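You operate a simulated robot arm through the tools that you are given. There is no shell and no other tool. Be economical: measure what you need, move in short steps, check, and stop when the job is done.

You run a simulated robot arm. Do the job below in one go: nothing can be reset, and whatever is moved stays where it is left.

TASK
Fetch the red round brush and stand it on the top of the blue parts cart. Then take the blue torque driver and put it on the bare strip of the base plate. Then put the brass union on the rubber seal. Then press the black marker button three times. Then put the round brush on the top of the red outrigger box. Then fetch the wire brush from the top of the kitting bench and set it on the top of the parts rack. Then take the orange stone on the front of the blue cylinder bench and put it away on the steel worktop. Then take the DN10 crimp die from the front of the blue cylinder bench and put it on the top of the oil bench. Do these in the order given. Set down upright: red round brush, crimp die.
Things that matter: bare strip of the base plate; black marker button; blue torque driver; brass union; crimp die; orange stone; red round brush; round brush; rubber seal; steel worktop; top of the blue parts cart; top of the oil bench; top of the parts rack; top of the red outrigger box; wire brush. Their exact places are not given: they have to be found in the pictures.

It is judged by the outcome, as a careful person would: the job done as asked, and still so three seconds after it is handed in. It fails if anything else is knocked over, pushed out of place, dropped, spilled or broken. A push-on lid holds only when it is set on centred and level and pressed home; a screw cap is set on level and turned clockwise until tight.

THE ROBOT
A 6-joint arm with a four-finger gripper on a trunk, on a base that drives. Base frame: it is fixed to the floor where the robot stands at the start and does not move with it; the origin is under the middle of the robot, x ahead of it, y to its left, z up; the surface under the hand at the start is at about z = 0.88. Units: m, rad, N and s.
With the tool pointing down near the work surface it reaches from about 0.14 to 0.92 m from the robot's upright axis, wherever it stands. Its first joint turns from -2.897 to 2.897 rad. Places, roughly: bare strip of the base plate (15x57 cm) [1.02, -0.62, 0.88]; black marker button [2.2, 4.1, 1.4]; blue torque driver [0.5, 0.25, 1]; brass union (5x3x3 cm) [0.2, 2.5, 0.8]; crimp die [9, 3, 0.75]; orange stone (7x3x3 cm) [9.1, 3, 0.8]; red round brush (3x3x18 cm) [0.5, 0, 1]; round brush (3x3x18 cm) [3.9, 4.2, 1]; rubber seal (6x6x2 cm) [0.1, 3, 0.8]; steel worktop [3.3, -1.9, 0.7]; top of the blue parts cart [1, -1.1, 0.8]; top of the oil bench [9.2, 0.4, 0.8]; top of the parts rack [6.7, 4.1, 1.6]; top of the red outrigger box (12x32 cm) [5.26, 2.42, 1.12]; wire brush (23x3x4 cm) [4.1, 4.2, 0.9]. Payload 3.43 kg.
The tool frame sits at the grasp point between the pads (the TCP): z along the fingers, y along the line on which they close. The tips reach 0.03 m beyond it. Largest opening 0.12 m; the body of the gripper starts 0.085 m behind the TCP.
Orientation is told as [roll, pitch, yaw] about the base's x, y, z axes, in that order, counted from this pose: with the fingers straight down and closing along the base's y, the tool's x points along the base's -x, its y along +y and its z along -z.

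THE INTERFACE
- The arm moves only by the tool move_arm. Its argument "increments" is one flat list of numbers, 7 for each row, row after row: the shift along the tool's x, y, z in m, then the turn, a rotation vector about the tool's x, y, z in rad, then the opening, from 0 (shut) to 1 (fully open). In form: [tx, ty, tz, rx, ry, rz, hand, tx, ty, tz, rx, ry, rz, hand, ...]. A call has 1 to 20 rows; each row is the pose to reach, as a shift and turn from the pose commanded when the call began, along the tool's axes at that moment. A row lasts 0.2 s, in which the tool goes at most 0.05 m and 0.15 rad; a call with a longer step from one row to the next is refused whole, and so is a gripper value outside its range. A pose out of reach is approached as far as the arm can. The call stops where the force on the tool passes 40 N (or 10 N more than at its start, if that is more) or the arm is blocked; 0.2 s more then pass. The fingers move at their own pace and stop on an object; they squeeze with about 22 N. The grip force told is the motor's: it shows also when the fingers shut on nothing. Time passes only in rows, and 0.2 s behind the last, so rows that repeat a pose let the fingers close. The reply holds the time, the measured pose of the TCP, the force on the tool along the base axes, the opening and the grip force, in the units named above and with some noise, with the torque about the TCP (base axes, N m) and any sound that the robot's microphone picked up.
- Cameras (640 x 400 px; columns grow to the right, rows downward): "scene" is now at [0.0719, 0.1875, 1.5483]; the picture's right is [-0.13, -0.99, 0.00], its down [-0.42, 0.05, -0.91] and it looks along [0.90, -0.12, -0.42] (base axes); focal length 253 px, centre (320, 200). "wrist" rides on the gripper at [0.071, -0.017, -0.121] in the tool frame; the picture's right is [0.23, 0.97, 0.00], its down [-0.81, 0.19, -0.55] and it looks along [-0.54, 0.13, 0.83] (tool axes); focal length 275 px, centre (320, 200).
- snapshot(camera): a new picture of that camera. The clock stands still meanwhile.
- move_column(by): slides the trunk up (or, below 0, down) by that many m; the arm and the scene camera ride with it, the base frame stays. It gives what a move gives, with no picture.
- base_move(legs): drives the robot by 1 to 6 legs, each [ahead, left, turn to the left] in m, m and rad, along the robot's own axes; the way and the turn of a leg run together, so that a leg with both is an arc; at most 1.5 m and 3.142 rad a leg. The arm and the cameras ride along, it lands a little off, and it stops where it bumps. It gives what a move gives.
- aim_head(pan, tilt): turns the head with the scene camera to pan (to the left, within 2.094 rad either way) and tilt (down, from -0.506 to 1.204), counted from straight ahead of the robot. It gives what a move gives.
- pixel_to_xyz(camera, pixels): for up to 12 pixels [column, row] of the newest picture of that camera ("zoom" is the newest enlarged one), the place [x, y, z] in the base frame of the surface seen there, good to about 0.002 m. The clock stands still meanwhile.
- zoom(camera, box): a new picture of the part [left, top, right, bottom] of that camera's present view, enlarged. The clock stands still meanwhile.
- job_done(): hands the job in; it is judged then, once.

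Go step by step. Measure first, check grasps and placings, and put right what went wrong. The budget is 145 turns and 168 pictures, counting those below and the enlarged ones. Unless the task says otherwise, let go and move clear before handing in.

The tools are called after "Emit:" as a command line: name --argument value ..., lists and objects as JSON in quotes. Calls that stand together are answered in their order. move_arm: Moves the arm, as the interface text tells. Its arguments: {"type":"object","properties":{"increments":{"type":"array"}},"required":["increments"]} The other tools are called the same way: move_column (by) slides the trunk up or down; base_move (legs) drives the base; aim_head (pan, tilt) turns the head that bears the scene camera; snapshot (camera) takes a picture; pixel_to_xyz (camera, pixels) gives the place of the surface under pixels of a picture; zoom (camera, box) takes an enlarged picture of a part of a camera's view; job_done () hands the job in.

At the start:

```text
time: 0.0
position: [0.5449, 0.0591, 1.1752]
tool_rot: [0.0, 0.002, 0.001]
force: [-0.1, 0.0, 0.3]
wrist_torque: [0.0, 0.0, -0.01]
width: 0.1198
grip_force: 0.1
trunk travel left (down, up): [-0.1, 0.44]
robot x, y, heading: [-0.0022, -0.002, -0.001]
head pan, tilt: [-1.18, 1.201]
```

scene: 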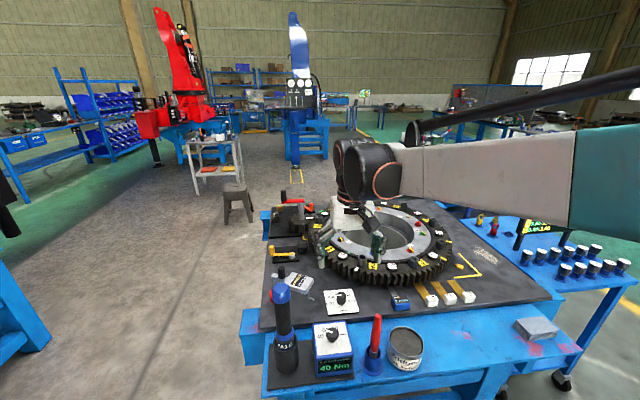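
wrist: 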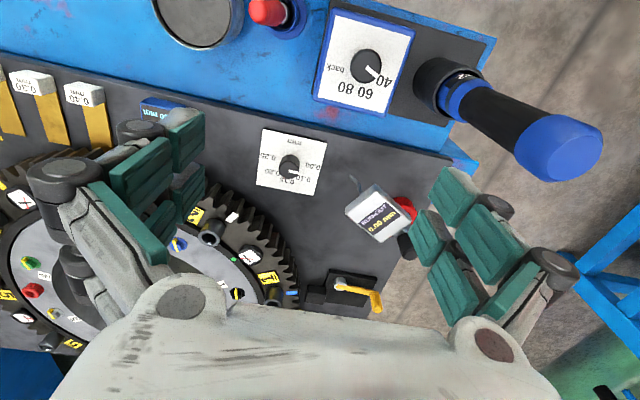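

The scene picture shows the torque driver at about (285,320), the red brush at (375,340) and the parts cart on the right with tins. I'll measure these first.

Emit:
zoom --camera "scene" --box '[240, 240, 480, 390]'

Emit:
pixel_to_xyz --camera "scene" --pixels '[[377, 322], [375, 345], [372, 367], [282, 290], [285, 320], [288, 360], [420, 375], [405, 330], [540, 328], [500, 260], [600, 285], [480, 330]]'

Emit:
zoom --camera "scene" --box '[440, 200, 640, 325]'

```text
2.67 times, centred on (360, 315) of scene
```

zoom: 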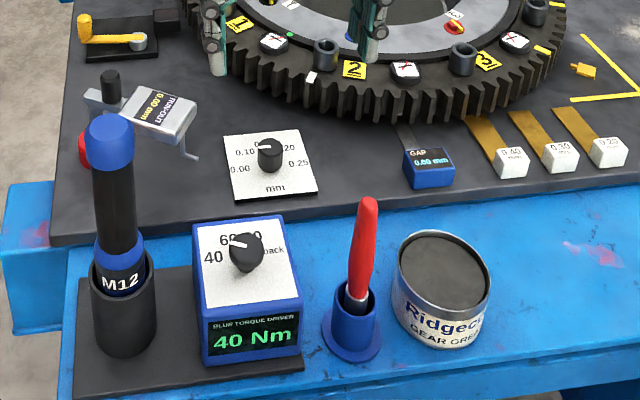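

```text
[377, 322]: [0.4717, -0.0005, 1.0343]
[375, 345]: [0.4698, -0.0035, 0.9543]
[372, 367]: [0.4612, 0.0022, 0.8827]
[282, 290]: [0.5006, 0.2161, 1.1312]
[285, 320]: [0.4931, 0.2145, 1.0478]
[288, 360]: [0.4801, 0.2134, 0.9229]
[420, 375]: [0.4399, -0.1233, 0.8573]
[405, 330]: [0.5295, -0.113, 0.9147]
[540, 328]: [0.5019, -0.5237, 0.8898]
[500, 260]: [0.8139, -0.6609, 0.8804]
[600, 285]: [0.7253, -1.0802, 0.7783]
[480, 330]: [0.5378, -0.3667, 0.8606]
```

```text
3.20 times, centred on (540, 262) of scene
```

zoom: 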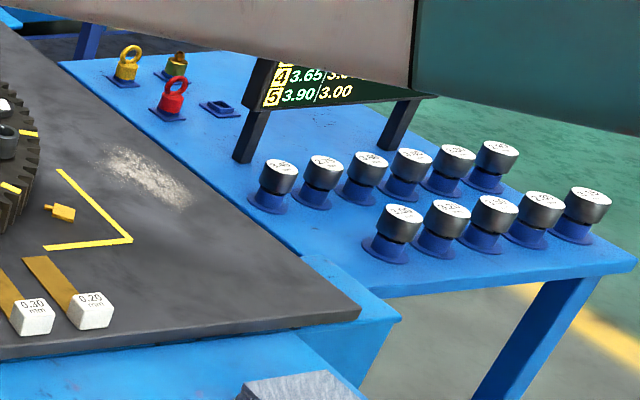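

The brush stands in a blue cup at about (0.47, 0, 0.88–1.06) and the driver in a holder at (0.49, 0.214). I'll turn the head toward the cart and base plate to find free spots.

Emit:
aim_head --pan -0.7 --tilt 0.6

Emit:
snapshot --camera "scene"

```text
time: 1.0
position: [0.5457, 0.0591, 1.1761]
tool_rot: [0.0, 0.0, 0.0]
force: [0.1, -0.3, -0.7]
wrist_torque: [0.0, 0.02, -0.01]
width: 0.1199
grip_force: 0.0
trunk travel left (down, up): [-0.1, 0.44]
robot x, y, heading: [-0.0022, -0.0011, 0.001]
head pan, tilt: [-0.7, 0.6]
```

```text
163 pictures are left
```

scene: 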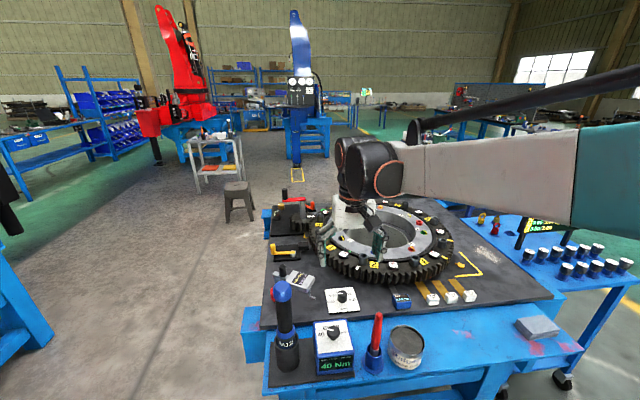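

The picture has hardly changed despite the reported pan. I'll try again to see whether the head really moves.

Emit:
aim_head --pan -1.2 --tilt 0.3

Emit:
snapshot --camera "scene"

```text
time: 1.9
position: [0.5444, 0.0601, 1.1751]
tool_rot: [0.0, 0.001, 0.0]
force: [0.6, -0.6, 0.5]
wrist_torque: [-0.03, -0.02, 0.0]
width: 0.1197
grip_force: 0.0
trunk travel left (down, up): [-0.1, 0.44]
robot x, y, heading: [-0.0024, -0.0021, 0.002]
head pan, tilt: [-1.201, 0.3]
```

```text
162 pictures are left
```

scene: 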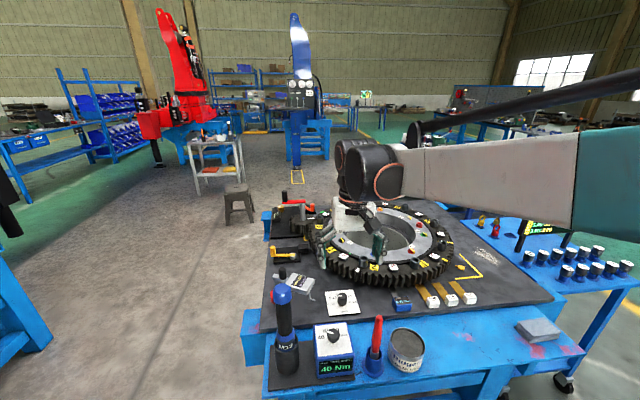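

The scene camera evidently doesn't follow the head, so I'll turn the base for views instead. Zooming in on the brush to get its exact axis.

Emit:
zoom --camera "scene" --box '[335, 305, 415, 385]'

Emit:
zoom --camera "wrist" --box '[220, 0, 400, 112]'

```text
5.00 times, centred on (375, 345) of scene
```

zoom: 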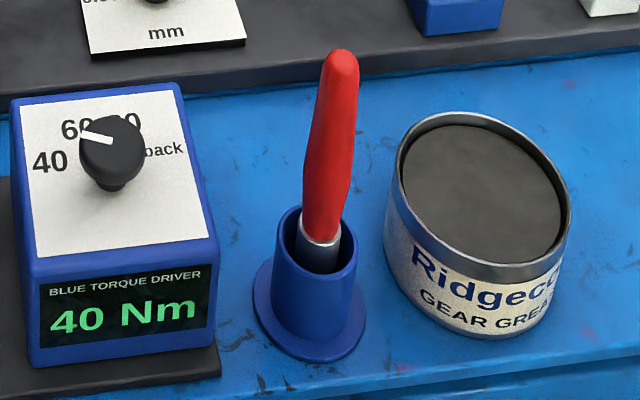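

```text
3.56 times, centred on (310, 56) of wrist
```

zoom: 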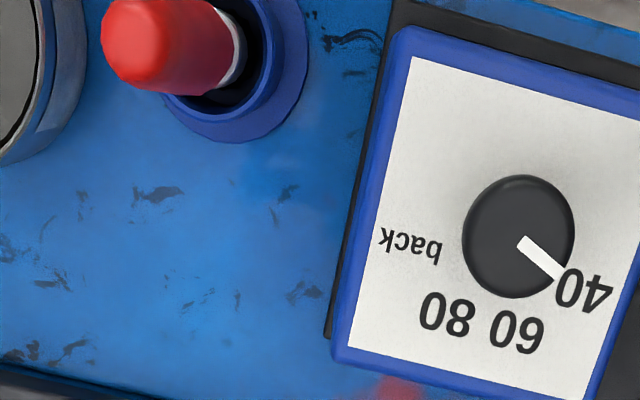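

I'll measure the brush top in this wrist zoom.

Emit:
pixel_to_xyz --camera "zoom" --pixels '[[125, 45], [150, 45], [180, 45], [180, 20], [205, 45], [170, 75], [265, 95], [225, 120], [215, 100], [160, 8]]'

Emit:
pixel_to_xyz --camera "scene" --pixels '[[377, 317], [378, 325], [375, 330], [379, 330], [374, 340], [378, 340], [366, 371], [384, 372], [373, 378]]'

```text
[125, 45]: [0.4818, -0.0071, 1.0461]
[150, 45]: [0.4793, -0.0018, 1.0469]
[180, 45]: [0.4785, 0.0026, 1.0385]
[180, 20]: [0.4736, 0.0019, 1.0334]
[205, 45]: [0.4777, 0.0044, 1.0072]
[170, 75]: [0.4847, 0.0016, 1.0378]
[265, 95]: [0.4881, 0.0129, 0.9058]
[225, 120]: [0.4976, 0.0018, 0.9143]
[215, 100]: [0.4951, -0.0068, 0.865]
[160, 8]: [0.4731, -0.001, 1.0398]
```

```text
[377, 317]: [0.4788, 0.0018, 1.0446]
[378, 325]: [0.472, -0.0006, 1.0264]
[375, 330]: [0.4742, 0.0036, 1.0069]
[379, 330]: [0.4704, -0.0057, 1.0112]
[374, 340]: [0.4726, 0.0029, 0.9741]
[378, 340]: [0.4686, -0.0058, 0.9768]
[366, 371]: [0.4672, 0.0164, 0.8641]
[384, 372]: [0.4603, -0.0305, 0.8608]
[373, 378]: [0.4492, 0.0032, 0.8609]
```

The brush axis is at about (0.479, -0.002), with its top at 1.047. I'll move over it, descend to z=1.0 and close.

Emit:
move_arm --increments '[0.033, -0.031, 0, 0, 0, 0, 0.7, 0.0655, -0.061, 0, 0, 0, 0, 0.7, 0.0655, -0.061, 0.045, 0, 0, 0, 0.7, 0.0655, -0.061, 0.09, 0, 0, 0, 0.7, 0.0655, -0.061, 0.13, 0, 0, 0, 0.7, 0.0655, -0.061, 0.155, 0, 0, 0, 0.7, 0.0655, -0.061, 0.175, 0, 0, 0, 0.7, 0.0655, -0.061, 0.175, 0, 0, 0, 0.7]'

Emit:
snapshot --camera "scene"

Emit:
snapshot --camera "wrist"

```text
time: 3.7
position: [0.481, -0.0022, 1.0005]
tool_rot: [0.0, -0.001, -0.001]
force: [0.5, 0.1, 0.1]
wrist_torque: [-0.01, 0.01, 0.01]
width: 0.0842
grip_force: 0.0
trunk travel left (down, up): [-0.1, 0.44]
robot x, y, heading: [-0.0022, 0.0015, 0.005]
head pan, tilt: [-1.201, 0.3]
```

```text
159 pictures are left
```

scene: 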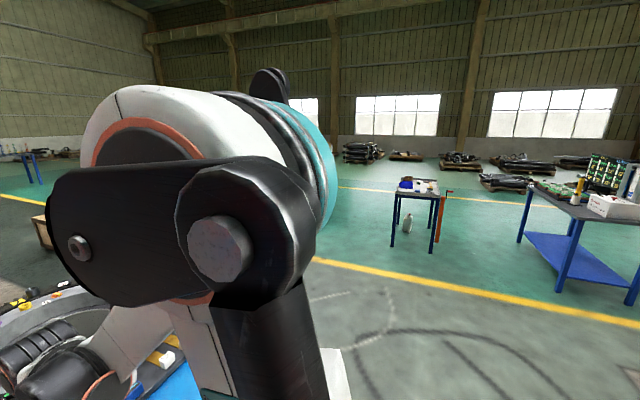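

```text
158 pictures are left
```

wrist: 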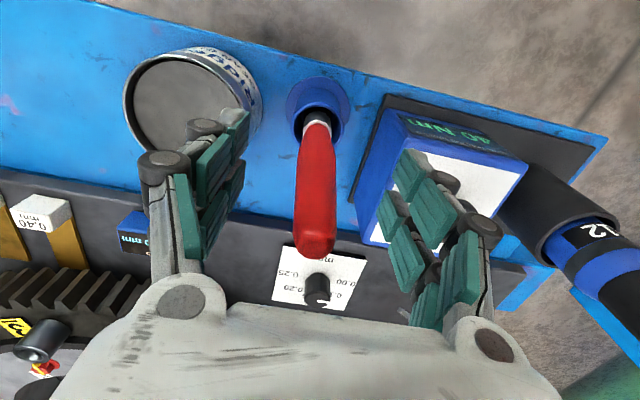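

The head does follow, only late. The brush is between the pads, so I'll close on it.

Emit:
move_arm --increments '[0, 0, 0, 0, 0, 0, 0, 0, 0, 0, 0, 0, 0, 0, 0, 0, 0, 0, 0, 0, 0]'

Emit:
aim_head --pan -0.8 --tilt 0.6

Emit:
move_arm --increments '[0, 0, -0.04, 0, 0, 0, 0, 0, 0, -0.08, 0, 0, 0, 0, 0, 0, -0.12, 0, 0, 0, 0, 0, 0, -0.16, 0, 0, 0, 0, 0, 0, -0.2, 0, 0, 0, 0, 0, 0, -0.24, 0, 0, 0, 0]'

Emit:
snapshot --camera "wrist"

Emit:
snapshot --camera "scene"

```text
time: 4.5
position: [0.4809, -0.0024, 1.0011]
tool_rot: [0.0, 0.001, 0.0]
force: [0.7, 0.6, 0.0]
wrist_torque: [0.01, -0.02, 0.02]
width: 0.0206
grip_force: 22.3
trunk travel left (down, up): [-0.1, 0.44]
robot x, y, heading: [-0.001, 0.0003, 0.0]
head pan, tilt: [-1.201, 0.3]
```

```text
time: 5.4
position: [0.481, -0.0015, 1.0013]
tool_rot: [0.002, 0.001, 0.0]
force: [0.0, -0.1, 0.7]
wrist_torque: [-0.03, 0.01, 0.0]
width: 0.0201
grip_force: 22.0
trunk travel left (down, up): [-0.1, 0.44]
robot x, y, heading: [0.0008, -0.004, -0.001]
head pan, tilt: [-0.799, 0.6]
```

```text
time: 6.8
position: [0.4795, -0.0021, 1.2406]
tool_rot: [0.0, 0.0, 0.0]
force: [0.5, -0.4, -0.3]
wrist_torque: [-0.01, 0.01, 0.0]
width: 0.0201
grip_force: 22.5
trunk travel left (down, up): [-0.1, 0.44]
robot x, y, heading: [-0.0043, 0.0015, 0.002]
head pan, tilt: [-0.799, 0.6]
```

```text
157 pictures are left
```

wrist: 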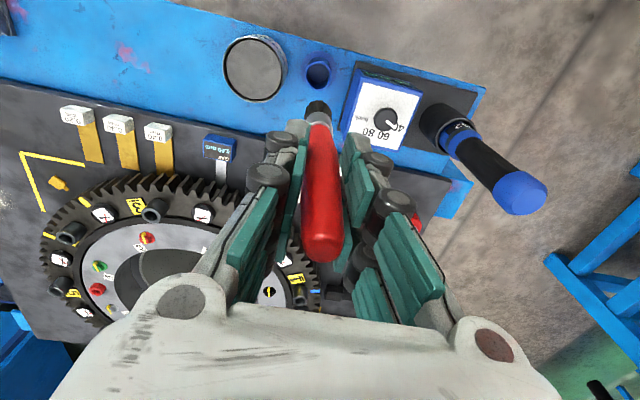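

```text
156 pictures are left
```

scene: 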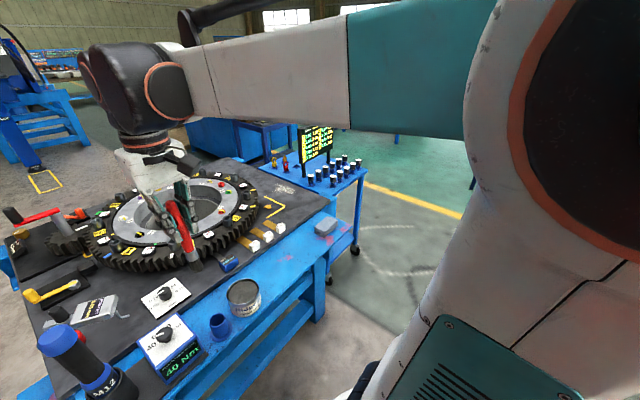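

The brush is held clear of its cup. Now I'll measure the cart top, pixels around (340,170).

Emit:
zoom --camera "scene" --box '[250, 110, 410, 250]'

Emit:
pixel_to_xyz --camera "zoom" --pixels '[[440, 230], [370, 350], [350, 270], [250, 210], [70, 210], [200, 230], [470, 300], [440, 320], [260, 360], [340, 380], [190, 290], [240, 310]]'

```text
2.86 times, centred on (330, 180) of scene
```

zoom: 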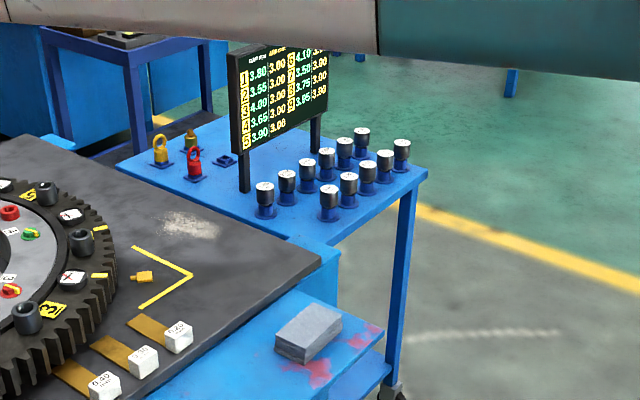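

```text
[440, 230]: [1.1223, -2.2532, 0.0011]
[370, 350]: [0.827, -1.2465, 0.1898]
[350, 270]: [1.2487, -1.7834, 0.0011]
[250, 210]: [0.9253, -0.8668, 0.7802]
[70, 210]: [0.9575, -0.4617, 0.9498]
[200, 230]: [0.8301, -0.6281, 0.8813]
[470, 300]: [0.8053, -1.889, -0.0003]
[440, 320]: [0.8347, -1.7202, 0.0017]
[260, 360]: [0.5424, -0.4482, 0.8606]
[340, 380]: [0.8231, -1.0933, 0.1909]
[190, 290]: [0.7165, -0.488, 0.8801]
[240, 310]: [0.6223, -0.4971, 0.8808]
```

More cart points: corners and free areas near the board's foot.

Emit:
pixel_to_xyz --camera "zoom" --pixels '[[424, 173], [318, 240], [125, 163], [210, 125], [266, 205], [329, 205], [400, 160], [362, 140], [205, 200], [300, 225], [210, 175], [380, 190]]'

Emit:
pixel_to_xyz --camera "scene" --pixels '[[274, 165], [285, 175], [300, 172], [328, 160]]'

```text
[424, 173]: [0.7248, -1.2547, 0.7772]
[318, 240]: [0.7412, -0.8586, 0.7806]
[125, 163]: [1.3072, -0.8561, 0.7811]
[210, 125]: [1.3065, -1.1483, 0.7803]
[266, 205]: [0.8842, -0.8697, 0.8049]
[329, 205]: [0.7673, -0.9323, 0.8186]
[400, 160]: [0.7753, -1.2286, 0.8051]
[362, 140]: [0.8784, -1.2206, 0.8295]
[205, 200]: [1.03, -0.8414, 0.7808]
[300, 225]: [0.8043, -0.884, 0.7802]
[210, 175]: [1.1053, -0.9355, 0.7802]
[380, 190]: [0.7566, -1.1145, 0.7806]
```

```text
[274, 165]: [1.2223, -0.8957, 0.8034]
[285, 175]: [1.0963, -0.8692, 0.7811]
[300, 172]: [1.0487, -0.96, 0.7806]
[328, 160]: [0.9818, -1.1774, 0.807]
```

The cart top is at z≈0.78, and there is a free spot at (0.812,-0.88) between tin stands (0.884,-0.87) and (0.768,-0.932). I'll drive right and a little ahead with the brush held high.

Emit:
base_move --legs '[[0, -0.85, 0], [0.1, 0, 0]]'

Emit:
aim_head --pan 0.1 --tilt 0.6

Emit:
move_arm --increments '[0, 0, 0, 0, 0, 0, 0]'

Emit:
snapshot --camera "scene"

Emit:
snapshot --camera "wrist"

```text
time: 12.1
position: [0.5813, -0.8532, 1.2406]
tool_rot: [0.001, 0.001, 0.004]
force: [-0.6, 0.0, 0.3]
wrist_torque: [0.02, -0.01, 0.01]
width: 0.0201
grip_force: 21.6
trunk travel left (down, up): [-0.1, 0.44]
robot x, y, heading: [0.1036, -0.8517, 0.005]
head pan, tilt: [-0.799, 0.6]
```

```text
time: 13.3
position: [0.5812, -0.8525, 1.2395]
tool_rot: [0.0, 0.0, 0.004]
force: [0.7, 0.4, -1.1]
wrist_torque: [-0.02, -0.01, 0.03]
width: 0.0202
grip_force: 22.3
trunk travel left (down, up): [-0.1, 0.44]
robot x, y, heading: [0.1039, -0.8533, 0.0]
head pan, tilt: [0.099, 0.6]
```

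```text
time: 13.7
position: [0.5817, -0.8539, 1.2403]
tool_rot: [0.001, 0.0, 0.004]
force: [-0.1, 0.1, 0.2]
wrist_torque: [0.0, 0.01, -0.03]
width: 0.0204
grip_force: 21.5
trunk travel left (down, up): [-0.1, 0.44]
robot x, y, heading: [0.1017, -0.8477, -0.001]
head pan, tilt: [0.099, 0.6]
```

```text
154 pictures are left
```

scene: 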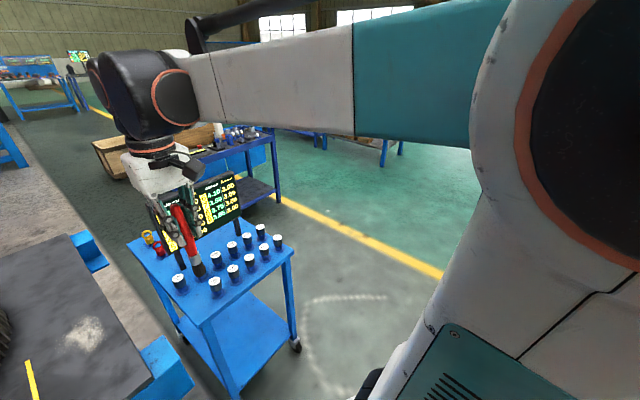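

```text
153 pictures are left
```

wrist: 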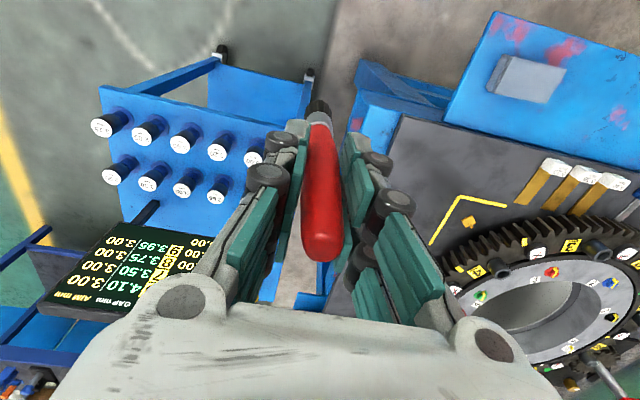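

The arm is clear and the camera lags, still facing the cart. I'll move over the spot and lower to a little above it.

Emit:
move_arm --increments '[-0.045, -0.005, 0, 0, 0, 0, 0, -0.09, -0.01, 0, 0, 0, 0, 0, -0.135, -0.015, 0, 0, 0, 0, 0, -0.18, -0.02, 0, 0, 0, 0, 0, -0.2305, -0.027, 0, 0, 0, 0, 0, -0.2305, -0.027, 0.04, 0, 0, 0, 0, -0.2305, -0.027, 0.08, 0, 0, 0, 0, -0.2305, -0.027, 0.12, 0, 0, 0, 0, -0.2305, -0.027, 0.16, 0, 0, 0, 0, -0.2305, -0.027, 0.2, 0, 0, 0, 0, -0.2305, -0.027, 0.24, 0, 0, 0, 0, -0.2305, -0.027, 0.27, 0, 0, 0, 0, -0.2305, -0.027, 0.27, 0, 0, 0, 0]'

Emit:
snapshot --camera "wrist"

Emit:
snapshot --camera "scene"

```text
refused: row 5 steps farther than a row can; nothing moved
```

```text
152 pictures are left
```

wrist: 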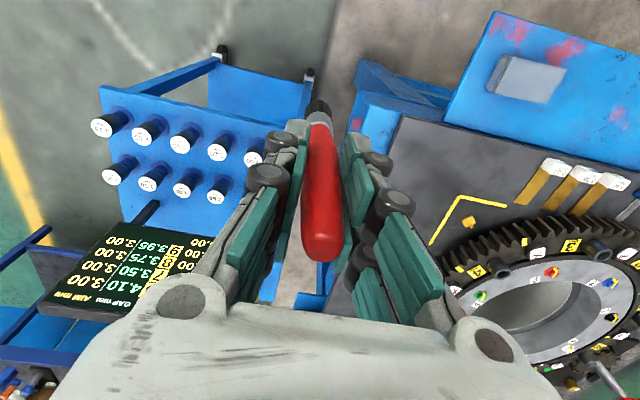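

```text
151 pictures are left
```

scene: 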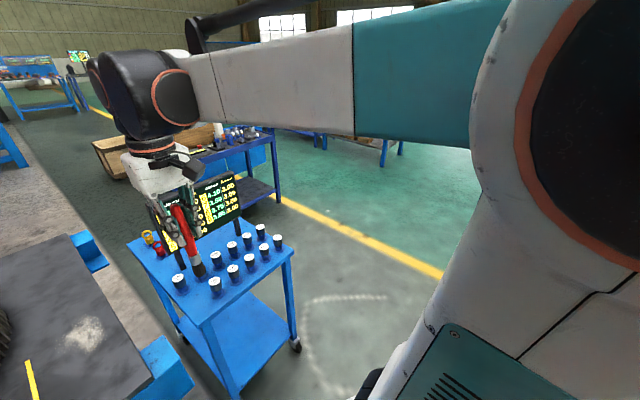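

One step was slightly too long and the call was refused. Same motion, with shorter rows.

Emit:
move_arm --increments '[-0.045, -0.005, 0, 0, 0, 0, 0, -0.09, -0.01, 0, 0, 0, 0, 0, -0.135, -0.015, 0, 0, 0, 0, 0, -0.18, -0.02, 0, 0, 0, 0, 0, -0.22, -0.027, 0, 0, 0, 0, 0, -0.2305, -0.027, 0.04, 0, 0, 0, 0, -0.2305, -0.027, 0.08, 0, 0, 0, 0, -0.2305, -0.027, 0.12, 0, 0, 0, 0, -0.2305, -0.027, 0.16, 0, 0, 0, 0, -0.2305, -0.027, 0.2, 0, 0, 0, 0, -0.2305, -0.027, 0.24, 0, 0, 0, 0, -0.2305, -0.027, 0.27, 0, 0, 0, 0, -0.2305, -0.027, 0.27, 0, 0, 0, 0]'

Emit:
snapshot --camera "wrist"

Emit:
snapshot --camera "scene"

```text
time: 16.5
position: [0.8121, -0.8811, 0.9694]
tool_rot: [0.001, -0.002, 0.004]
force: [-0.3, 0.9, -0.9]
wrist_torque: [-0.01, -0.01, 0.03]
width: 0.0199
grip_force: 22.0
trunk travel left (down, up): [-0.1, 0.44]
robot x, y, heading: [0.099, -0.8505, 0.007]
head pan, tilt: [0.099, 0.6]
```

```text
150 pictures are left
```

wrist: 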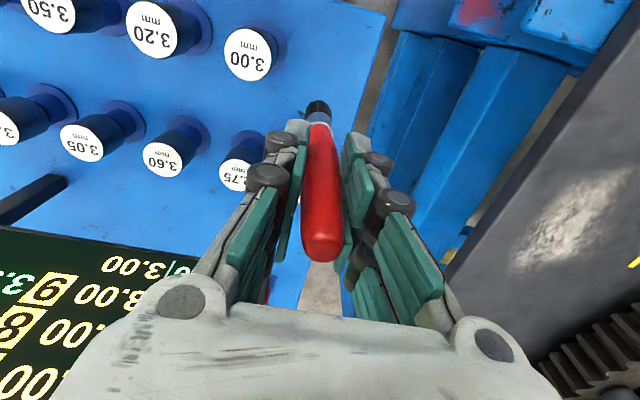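

```text
149 pictures are left
```

scene: 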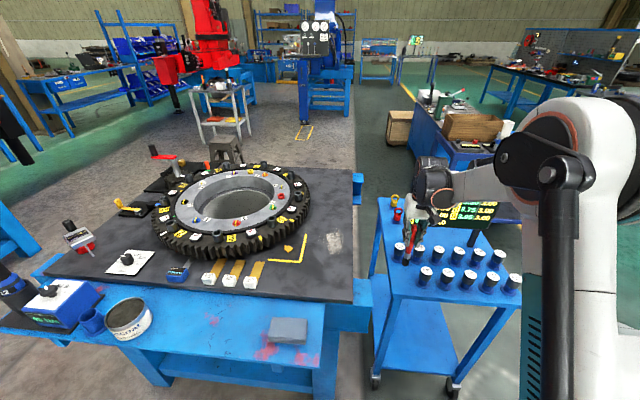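

Good view. Checking the brush foot against the tins near (410,255).

Emit:
zoom --camera "scene" --box '[370, 190, 470, 290]'

Emit:
zoom --camera "wrist" --box '[220, 20, 400, 140]'

```text
4.00 times, centred on (420, 240) of scene
```

zoom: 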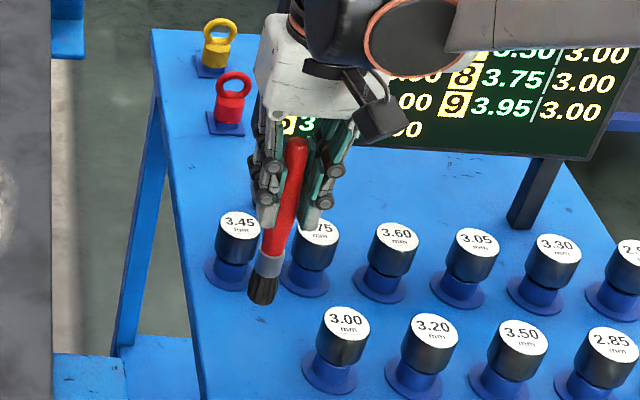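

```text
3.33 times, centred on (310, 80) of wrist
```

zoom: 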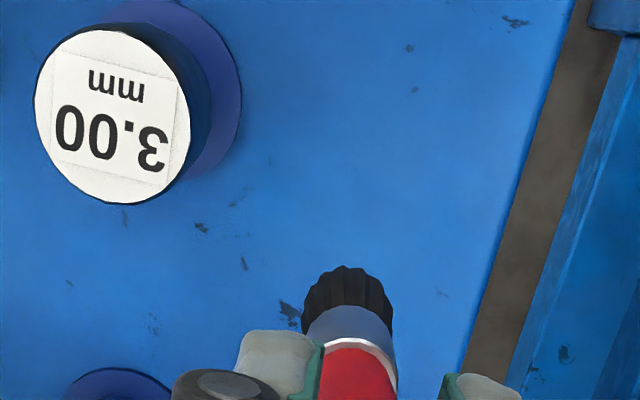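

The foot is clear between the tins. Lowering gently toward contact near z≈0.914.

Emit:
move_arm --increments '[0, 0, 0.03, 0, 0, 0, 0, 0, 0, 0.048, 0, 0, 0, 0, 0, 0, 0.052, 0, 0, 0, 0, 0, 0, 0.052, 0, 0, 0, 0]'

Emit:
zoom --camera "scene" --box '[390, 220, 440, 280]'

```text
time: 17.5
position: [0.8126, -0.8796, 0.9164]
tool_rot: [0.0, 0.0, 0.004]
force: [0.3, 0.0, -0.5]
wrist_torque: [-0.02, 0.0, -0.02]
width: 0.0201
grip_force: 21.7
trunk travel left (down, up): [-0.1, 0.44]
robot x, y, heading: [0.1055, -0.853, 0.004]
head pan, tilt: [0.099, 0.6]
```

```text
6.67 times, centred on (415, 250) of scene
```

zoom: 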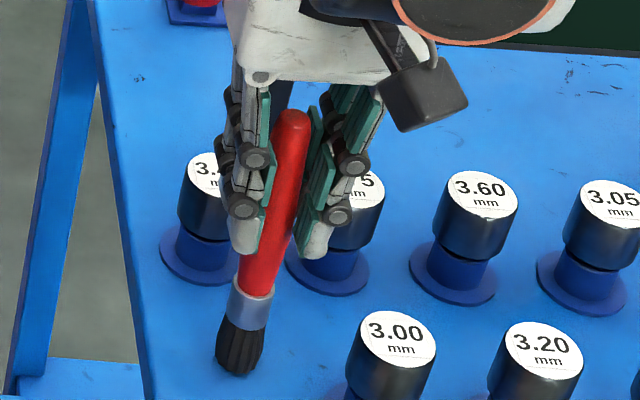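

Not yet in contact. Creeping down in 1.5 mm steps.

Emit:
move_arm --increments '[0, 0, 0.0015, 0, 0, 0, 0, 0, 0, 0.003, 0, 0, 0, 0]'

Emit:
move_arm --increments '[0, 0, 0.001, 0, 0, 0, 0, 0, 0, 0.0015, 0, 0, 0, 0]'

Emit:
pixel_to_xyz --camera "zoom" --pixels '[[235, 368], [255, 290], [270, 200], [290, 120], [225, 385]]'

```text
time: 18.1
position: [0.8129, -0.8794, 0.9151]
tool_rot: [0.0, 0.0, 0.004]
force: [0.9, -0.1, 5.3]
wrist_torque: [-0.04, -0.15, -0.02]
width: 0.0202
grip_force: 22.0
trunk travel left (down, up): [-0.1, 0.44]
robot x, y, heading: [0.1014, -0.85, 0.001]
head pan, tilt: [0.099, 0.6]
```

```text
time: 18.7
position: [0.812, -0.8781, 0.914]
tool_rot: [0.0, -0.002, 0.003]
force: [2.3, -2.1, 19.4]
wrist_torque: [-0.11, -0.4, 0.02]
width: 0.0203
grip_force: 22.0
trunk travel left (down, up): [-0.1, 0.44]
robot x, y, heading: [0.1009, -0.8521, 0.004]
head pan, tilt: [0.099, 0.6]
```

```text
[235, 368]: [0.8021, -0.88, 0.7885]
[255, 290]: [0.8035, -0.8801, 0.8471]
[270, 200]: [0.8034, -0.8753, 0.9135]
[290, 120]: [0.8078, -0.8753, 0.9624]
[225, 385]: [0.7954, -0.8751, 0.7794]
```

The brush is firmly in contact (19 N). I'll ease the press off, open gently, then rise.

Emit:
move_arm --increments '[0, 0, -0.0015, 0, 0, 0, 0, 0, 0, -0.0015, 0, 0, 0, 0.25, 0, 0, -0.0015, 0, 0, 0, 0.4, 0, 0, -0.0015, 0, 0, 0, 0.5, 0, 0, -0.03, 0, 0, 0, 0.5, 0, 0, -0.07, 0, 0, 0, 0.5, 0, 0, -0.11, 0, 0, 0, 0.5, 0, 0, -0.15, 0, 0, 0, 0.5, 0, 0, -0.2, 0, 0, 0, 0.5, 0, 0, -0.25, 0, 0, 0, 0.5, 0, 0, -0.3, 0, 0, 0, 0.5]'

Emit:
zoom --camera "scene" --box '[370, 180, 470, 290]'

```text
time: 21.1
position: [0.8118, -0.8759, 1.2162]
tool_rot: [0.001, 0.001, 0.005]
force: [-0.1, -0.2, -0.9]
wrist_torque: [0.01, -0.01, 0.0]
width: 0.0601
grip_force: 0.0
trunk travel left (down, up): [-0.1, 0.44]
robot x, y, heading: [0.1047, -0.8515, 0.002]
head pan, tilt: [0.099, 0.6]
```

```text
3.64 times, centred on (420, 235) of scene
```

zoom: 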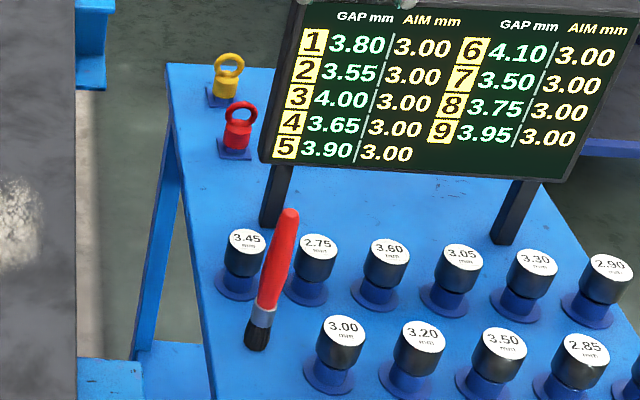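

The brush stands. Now measuring the bare strip right of the ring in the scene view.

Emit:
zoom --camera "scene" --box '[230, 150, 380, 320]'

Emit:
pixel_to_xyz --camera "scene" --pixels '[[352, 168], [352, 300], [303, 235], [300, 262], [268, 261], [310, 200], [316, 175], [335, 242], [288, 248], [255, 268], [330, 290]]'

Emit:
zoom --camera "scene" --box '[0, 230, 120, 350]'

Emit:
pixel_to_xyz --camera "scene" --pixels '[[70, 225], [78, 245], [45, 290], [15, 280], [10, 290], [125, 258]]'

```text
2.35 times, centred on (305, 235) of scene
```

zoom: 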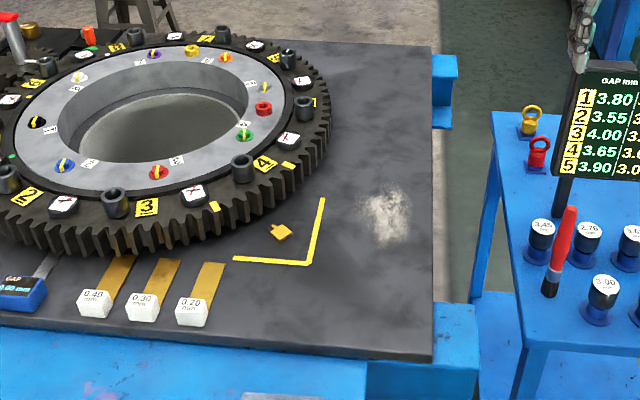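

```text
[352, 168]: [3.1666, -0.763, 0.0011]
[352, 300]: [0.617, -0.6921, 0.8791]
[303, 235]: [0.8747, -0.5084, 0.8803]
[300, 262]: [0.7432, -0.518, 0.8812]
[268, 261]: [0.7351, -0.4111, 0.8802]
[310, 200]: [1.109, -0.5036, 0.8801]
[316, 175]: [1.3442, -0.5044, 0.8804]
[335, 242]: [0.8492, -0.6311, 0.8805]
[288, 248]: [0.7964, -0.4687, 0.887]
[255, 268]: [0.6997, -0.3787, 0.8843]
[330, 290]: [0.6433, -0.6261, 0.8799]
```

```text
3.33 times, centred on (60, 290) of scene
```

zoom: 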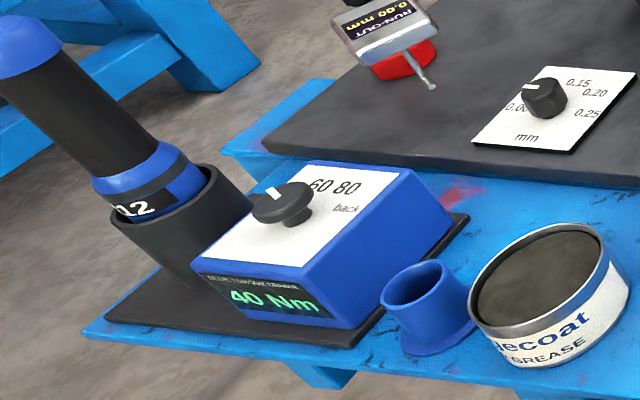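

```text
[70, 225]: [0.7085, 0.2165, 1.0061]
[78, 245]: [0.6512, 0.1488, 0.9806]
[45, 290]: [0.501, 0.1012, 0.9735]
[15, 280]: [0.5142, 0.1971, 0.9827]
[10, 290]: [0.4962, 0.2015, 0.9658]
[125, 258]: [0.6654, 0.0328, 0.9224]
```

The strip is x 0.74–1.30, y −0.695…−0.545 at z 0.88. Now driving back left to a spot that reaches both the driver and the strip.

Emit:
base_move --legs '[[-0.13, 0, 0], [0, 0.5, 0]]'

Emit:
aim_head --pan 0.7 --tilt 0.6

Emit:
move_arm --increments '[0.04, 0, 0, 0, 0, 0, 1, 0.08, 0.03, 0, 0, 0, 0, 1, 0.12, 0.06, 0, 0, 0, 0, 1, 0.16, 0.09, 0, 0, 0, 0, 1, 0.19, 0.13, 0, 0, 0, 0, 1, 0.19, 0.17, 0, 0, 0, 0, 1, 0.19, 0.21, 0, 0, 0, 0, 1, 0.19, 0.25, 0, 0, 0, 0, 1, 0.19, 0.29, 0, 0, 0, 0, 1]'

Emit:
snapshot --camera "scene"

Emit:
snapshot --camera "wrist"

```text
time: 24.8
position: [0.6817, -0.3934, 1.2149]
tool_rot: [0.0, -0.001, -0.002]
force: [-0.2, -0.3, -1.1]
wrist_torque: [-0.01, 0.02, -0.01]
width: 0.0602
grip_force: 0.0
trunk travel left (down, up): [-0.1, 0.44]
robot x, y, heading: [-0.0299, -0.3677, -0.0]
head pan, tilt: [0.099, 0.6]
```

```text
time: 25.8
position: [0.6825, -0.3936, 1.2148]
tool_rot: [-0.001, 0.0, 0.0]
force: [0.2, 0.5, -0.3]
wrist_torque: [-0.01, 0.01, -0.01]
width: 0.06
grip_force: 0.1
trunk travel left (down, up): [-0.1, 0.44]
robot x, y, heading: [-0.0292, -0.3657, 0.001]
head pan, tilt: [0.7, 0.6]
```

```text
time: 27.8
position: [0.4935, -0.1041, 1.214]
tool_rot: [0.0, 0.001, 0.0]
force: [0.5, -0.3, 0.1]
wrist_torque: [-0.02, -0.02, -0.03]
width: 0.1203
grip_force: 0.0
trunk travel left (down, up): [-0.1, 0.44]
robot x, y, heading: [-0.0282, -0.3654, -0.0]
head pan, tilt: [0.7, 0.6]
```

```text
142 pictures are left
```

scene: 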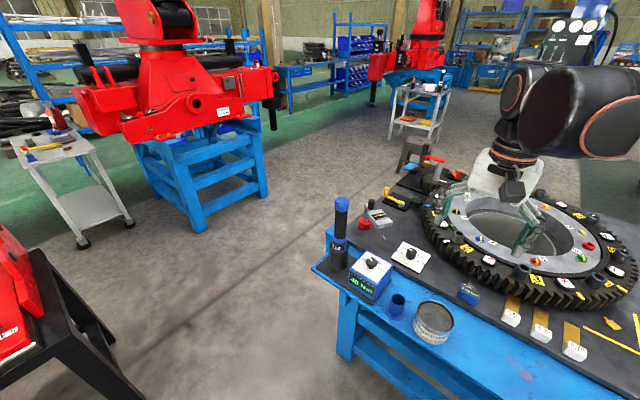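

```text
141 pictures are left
```

wrist: 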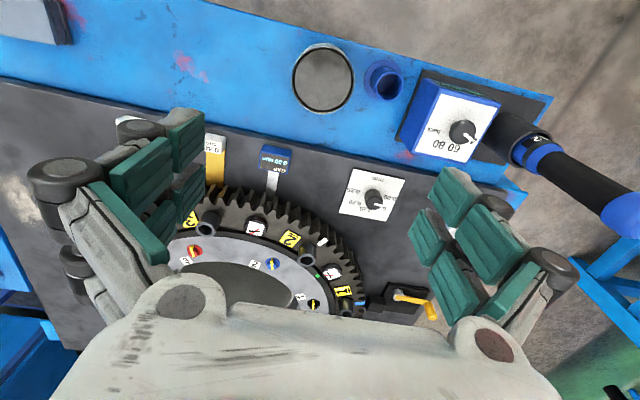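

Driver stands at (340,235) in the scene. Measuring it.

Emit:
zoom --camera "scene" --box '[300, 185, 400, 295]'

Emit:
pixel_to_xyz --camera "scene" --pixels '[[341, 200], [341, 207], [335, 207], [347, 207], [340, 225], [335, 225], [346, 225], [338, 241], [338, 250], [331, 249], [345, 252], [337, 266]]'

```text
3.64 times, centred on (350, 240) of scene
```

zoom: 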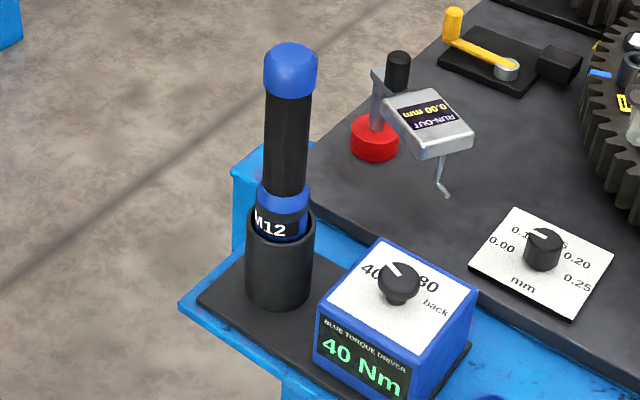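

```text
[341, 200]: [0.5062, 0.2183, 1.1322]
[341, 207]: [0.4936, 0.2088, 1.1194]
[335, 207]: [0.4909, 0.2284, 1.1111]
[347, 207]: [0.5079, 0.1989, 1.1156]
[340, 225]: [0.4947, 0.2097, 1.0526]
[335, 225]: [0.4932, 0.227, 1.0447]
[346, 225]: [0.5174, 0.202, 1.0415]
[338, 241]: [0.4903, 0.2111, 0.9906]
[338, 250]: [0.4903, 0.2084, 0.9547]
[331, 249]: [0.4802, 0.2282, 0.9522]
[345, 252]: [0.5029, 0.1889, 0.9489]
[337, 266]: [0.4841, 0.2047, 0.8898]
```

The driver axis is at about (0.511, 0.219), top 1.135. I'll move over it and descend to z 1.07 with open fingers.

Emit:
move_arm --increments '[-0.005, 0.045, 0, 0, 0, 0, 1, -0.01, 0.09, 0, 0, 0, 0, 1, -0.0175, 0.135, 0, 0, 0, 0, 1, -0.0175, 0.18, 0, 0, 0, 0, 1, -0.0175, 0.225, 0, 0, 0, 0, 1, -0.0175, 0.27, 0, 0, 0, 0, 1, -0.0175, 0.31, 0, 0, 0, 0, 1, -0.0175, 0.323, 0, 0, 0, 0, 1, -0.0175, 0.323, 0.03, 0, 0, 0, 1, -0.0175, 0.323, 0.06, 0, 0, 0, 1, -0.0175, 0.323, 0.06, 0, 0, 0, 1]'

Emit:
snapshot --camera "wrist"

Emit:
zoom --camera "scene" --box '[270, 130, 430, 290]'

```text
time: 30.2
position: [0.5119, 0.2186, 1.1555]
tool_rot: [-0.001, 0.002, -0.002]
force: [0.9, -0.7, 0.6]
wrist_torque: [-0.03, 0.01, 0.01]
width: 0.1199
grip_force: 0.1
trunk travel left (down, up): [-0.1, 0.44]
robot x, y, heading: [-0.0228, -0.3653, -0.003]
head pan, tilt: [0.7, 0.6]
```

```text
139 pictures are left
```

wrist: 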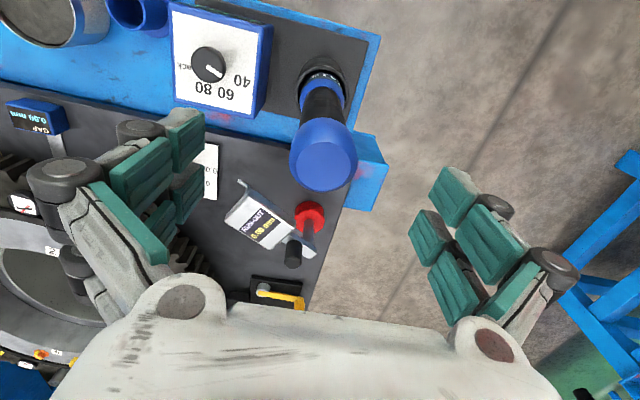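

```text
2.50 times, centred on (350, 210) of scene
```

zoom: 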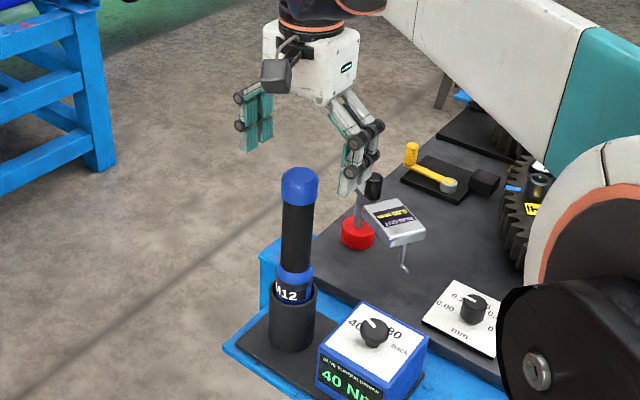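

The driver looks well behind the finger plane in the wrist view. I'll measure its head there.

Emit:
pixel_to_xyz --camera "wrist" --pixels '[[325, 165], [325, 185], [295, 165], [354, 165], [325, 150], [322, 115], [307, 115], [340, 115]]'

Emit:
pixel_to_xyz --camera "zoom" --pixels '[[300, 185], [300, 172], [298, 230], [285, 230], [311, 230], [265, 75], [350, 190]]'

```text
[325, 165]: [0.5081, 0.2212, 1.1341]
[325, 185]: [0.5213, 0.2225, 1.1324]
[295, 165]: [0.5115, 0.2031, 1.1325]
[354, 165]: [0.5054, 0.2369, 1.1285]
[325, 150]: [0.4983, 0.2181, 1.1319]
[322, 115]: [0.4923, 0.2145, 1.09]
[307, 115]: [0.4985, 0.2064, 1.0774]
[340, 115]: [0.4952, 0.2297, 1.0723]
```

```text
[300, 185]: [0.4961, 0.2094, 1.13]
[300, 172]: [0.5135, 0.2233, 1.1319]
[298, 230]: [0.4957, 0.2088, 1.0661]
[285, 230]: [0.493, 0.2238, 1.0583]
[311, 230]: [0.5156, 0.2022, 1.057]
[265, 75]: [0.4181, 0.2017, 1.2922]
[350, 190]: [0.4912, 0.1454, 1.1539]
```

The centre is confirmed at (0.510,0.220). Descending to z≈1.066, closing, and lifting slowly.

Emit:
move_arm --increments '[0.001, 0.001, 0.04, 0, 0, 0, 1, 0.001, 0.001, 0.08, 0, 0, 0, 1, 0.001, 0.001, 0.09, 0, 0, 0, 1, 0.001, 0.001, 0.09, 0, 0, 0, 0.3, 0.001, 0.001, 0.09, 0, 0, 0, 0, 0.001, 0.001, 0.09, 0, 0, 0, 0, 0.001, 0.001, 0.09, 0, 0, 0, 0]'

Emit:
move_arm --increments '[0, 0, -0.03, 0, 0, 0, 0, 0, 0, -0.06, 0, 0, 0, 0, 0, 0, -0.09, 0, 0, 0, 0, 0, 0, -0.12, 0, 0, 0, 0, 0, 0, -0.15, 0, 0, 0, 0, 0, 0, -0.18, 0, 0, 0, 0, 0, 0, -0.18, 0, 0, 0, 0]'

Emit:
zoom --camera "scene" --box '[250, 90, 410, 290]'

Emit:
snapshot --camera "wrist"

```text
time: 31.8
position: [0.5087, 0.2188, 1.067]
tool_rot: [0.001, -0.001, -0.001]
force: [-0.6, 1.6, 1.6]
wrist_torque: [0.03, 0.0, 0.05]
width: 0.0356
grip_force: 22.6
trunk travel left (down, up): [-0.1, 0.44]
robot x, y, heading: [-0.0301, -0.3648, -0.001]
head pan, tilt: [0.7, 0.6]
```

```text
time: 33.4
position: [0.5102, 0.2201, 1.2455]
tool_rot: [0.0, -0.001, 0.0]
force: [0.4, 0.2, -8.1]
wrist_torque: [-0.01, 0.04, -0.01]
width: 0.0359
grip_force: 21.6
trunk travel left (down, up): [-0.1, 0.44]
robot x, y, heading: [-0.0295, -0.3655, -0.001]
head pan, tilt: [0.7, 0.6]
```

```text
2.00 times, centred on (330, 190) of scene
```

zoom: 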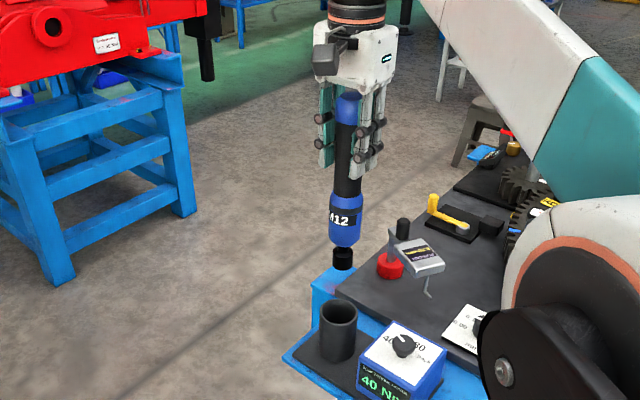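

```text
136 pictures are left
```

wrist: 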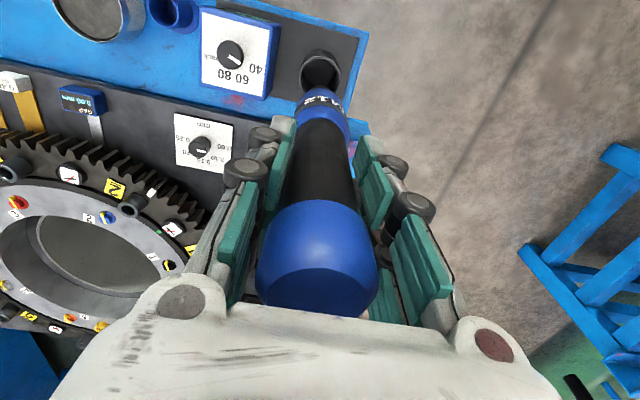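

The driver is out; it weighs about 8 N and ends in a narrower socket, at zoom (342,265). Measuring its bottom.

Emit:
zoom --camera "scene" --box '[300, 120, 360, 240]'

Emit:
pixel_to_xyz --camera "zoom" --pixels '[[330, 340], [329, 358], [300, 340], [357, 340], [340, 280], [350, 180], [305, 180], [392, 180]]'

```text
3.33 times, centred on (330, 180) of scene
```

zoom: 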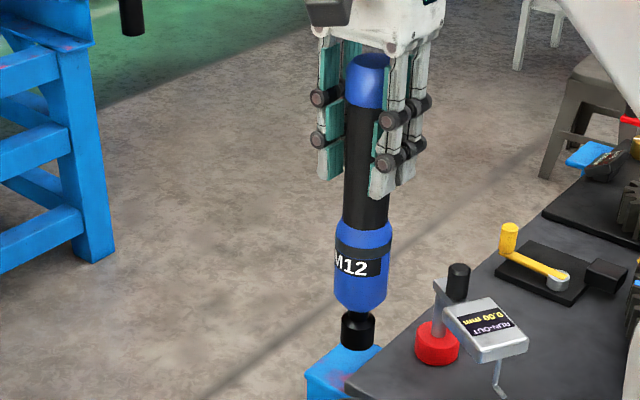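

```text
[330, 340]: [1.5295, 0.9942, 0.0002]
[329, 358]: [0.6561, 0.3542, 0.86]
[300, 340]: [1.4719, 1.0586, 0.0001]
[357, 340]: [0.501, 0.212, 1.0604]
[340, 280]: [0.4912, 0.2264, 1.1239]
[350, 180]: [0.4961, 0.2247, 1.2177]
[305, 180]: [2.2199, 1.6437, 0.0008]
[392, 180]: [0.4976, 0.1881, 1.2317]
```

The bottom is at TCP−0.193, so it should touch the plate at TCP z≈1.073. I'll raise a bit, shift the base right, and swing round the front lane to the strip.

Emit:
move_arm --increments '[0, 0, -0.04, 0, 0, 0, 0]'

Emit:
base_move --legs '[[0, -0.25, 0]]'

Emit:
aim_head --pan 0.2 --tilt 0.6

Emit:
move_arm --increments '[0, -0.04, 0, 0, 0, 0, 0, 0, -0.08, 0, 0, 0, 0, 0, 0, -0.12, 0, 0, 0, 0, 0, 0, -0.16, 0, 0, 0, 0, 0, 0, -0.2, 0, 0, 0, 0, 0, 0, -0.24, 0, 0, 0, 0, 0, 0, -0.28, 0, 0, 0, 0, 0, 0, -0.32, 0, 0, 0, 0, 0, -0.015, -0.355, 0, 0, 0, 0, 0, -0.04, -0.385, 0, 0, 0, 0, 0, -0.07, -0.415, 0, 0, 0, 0, 0, -0.1, -0.445, 0, 0, 0, 0, 0, -0.13, -0.475, 0, 0, 0, 0, 0, -0.16, -0.505, 0, 0, 0, 0, 0, -0.19, -0.535, 0, 0, 0, 0, 0, -0.22, -0.565, 0, 0, 0, 0, 0, -0.25, -0.58, 0, 0, 0, 0, 0, -0.27, -0.585, 0, 0, 0, 0, 0, -0.285, -0.585, 0, 0, 0, 0, 0]'

Emit:
snapshot --camera "scene"

Emit:
snapshot --camera "wrist"

```text
time: 33.8
position: [0.5089, 0.2202, 1.2844]
tool_rot: [0.0, 0.001, -0.002]
force: [0.6, 0.1, -9.5]
wrist_torque: [-0.01, 0.05, -0.03]
width: 0.0359
grip_force: 22.0
trunk travel left (down, up): [-0.1, 0.44]
robot x, y, heading: [-0.025, -0.3663, 0.0]
head pan, tilt: [0.7, 0.6]
```

```text
time: 35.6
position: [0.5089, -0.0292, 1.2855]
tool_rot: [0.0, 0.001, -0.001]
force: [0.7, -0.8, -8.6]
wrist_torque: [0.03, 0.02, 0.01]
width: 0.0356
grip_force: 22.0
trunk travel left (down, up): [-0.1, 0.44]
robot x, y, heading: [-0.0284, -0.6153, -0.003]
head pan, tilt: [0.7, 0.6]
```

```text
time: 36.6
position: [0.5096, -0.0275, 1.2847]
tool_rot: [0.0, 0.0, 0.0]
force: [-0.7, -0.4, -8.7]
wrist_torque: [0.01, 0.04, 0.01]
width: 0.0359
grip_force: 22.6
trunk travel left (down, up): [-0.1, 0.44]
robot x, y, heading: [-0.0248, -0.6157, -0.003]
head pan, tilt: [0.201, 0.6]
```

```text
time: 40.6
position: [0.7859, -0.6154, 1.2844]
tool_rot: [0.001, 0.0, 0.0]
force: [-1.0, 0.0, -8.0]
wrist_torque: [-0.02, -0.01, 0.01]
width: 0.0359
grip_force: 21.3
out of reach, approached as far as the arm can: row 19
trunk travel left (down, up): [-0.1, 0.44]
robot x, y, heading: [-0.0264, -0.6143, -0.001]
head pan, tilt: [0.201, 0.6]
```

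```text
134 pictures are left
```

scene: 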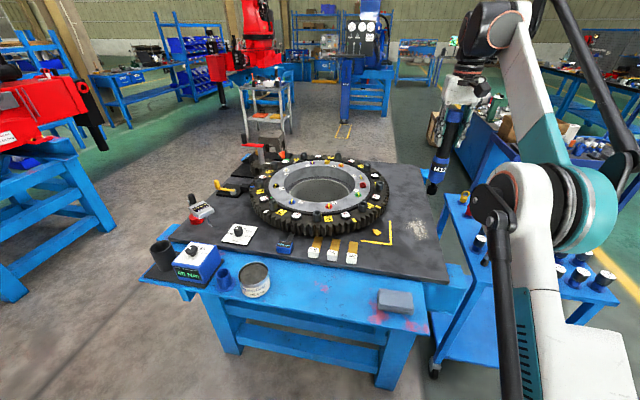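

```text
133 pictures are left
```

wrist: 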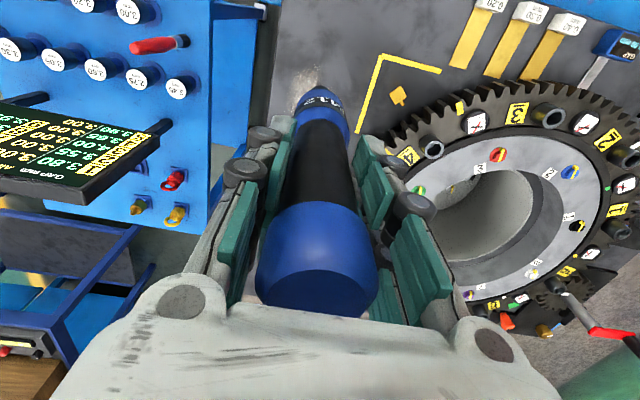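

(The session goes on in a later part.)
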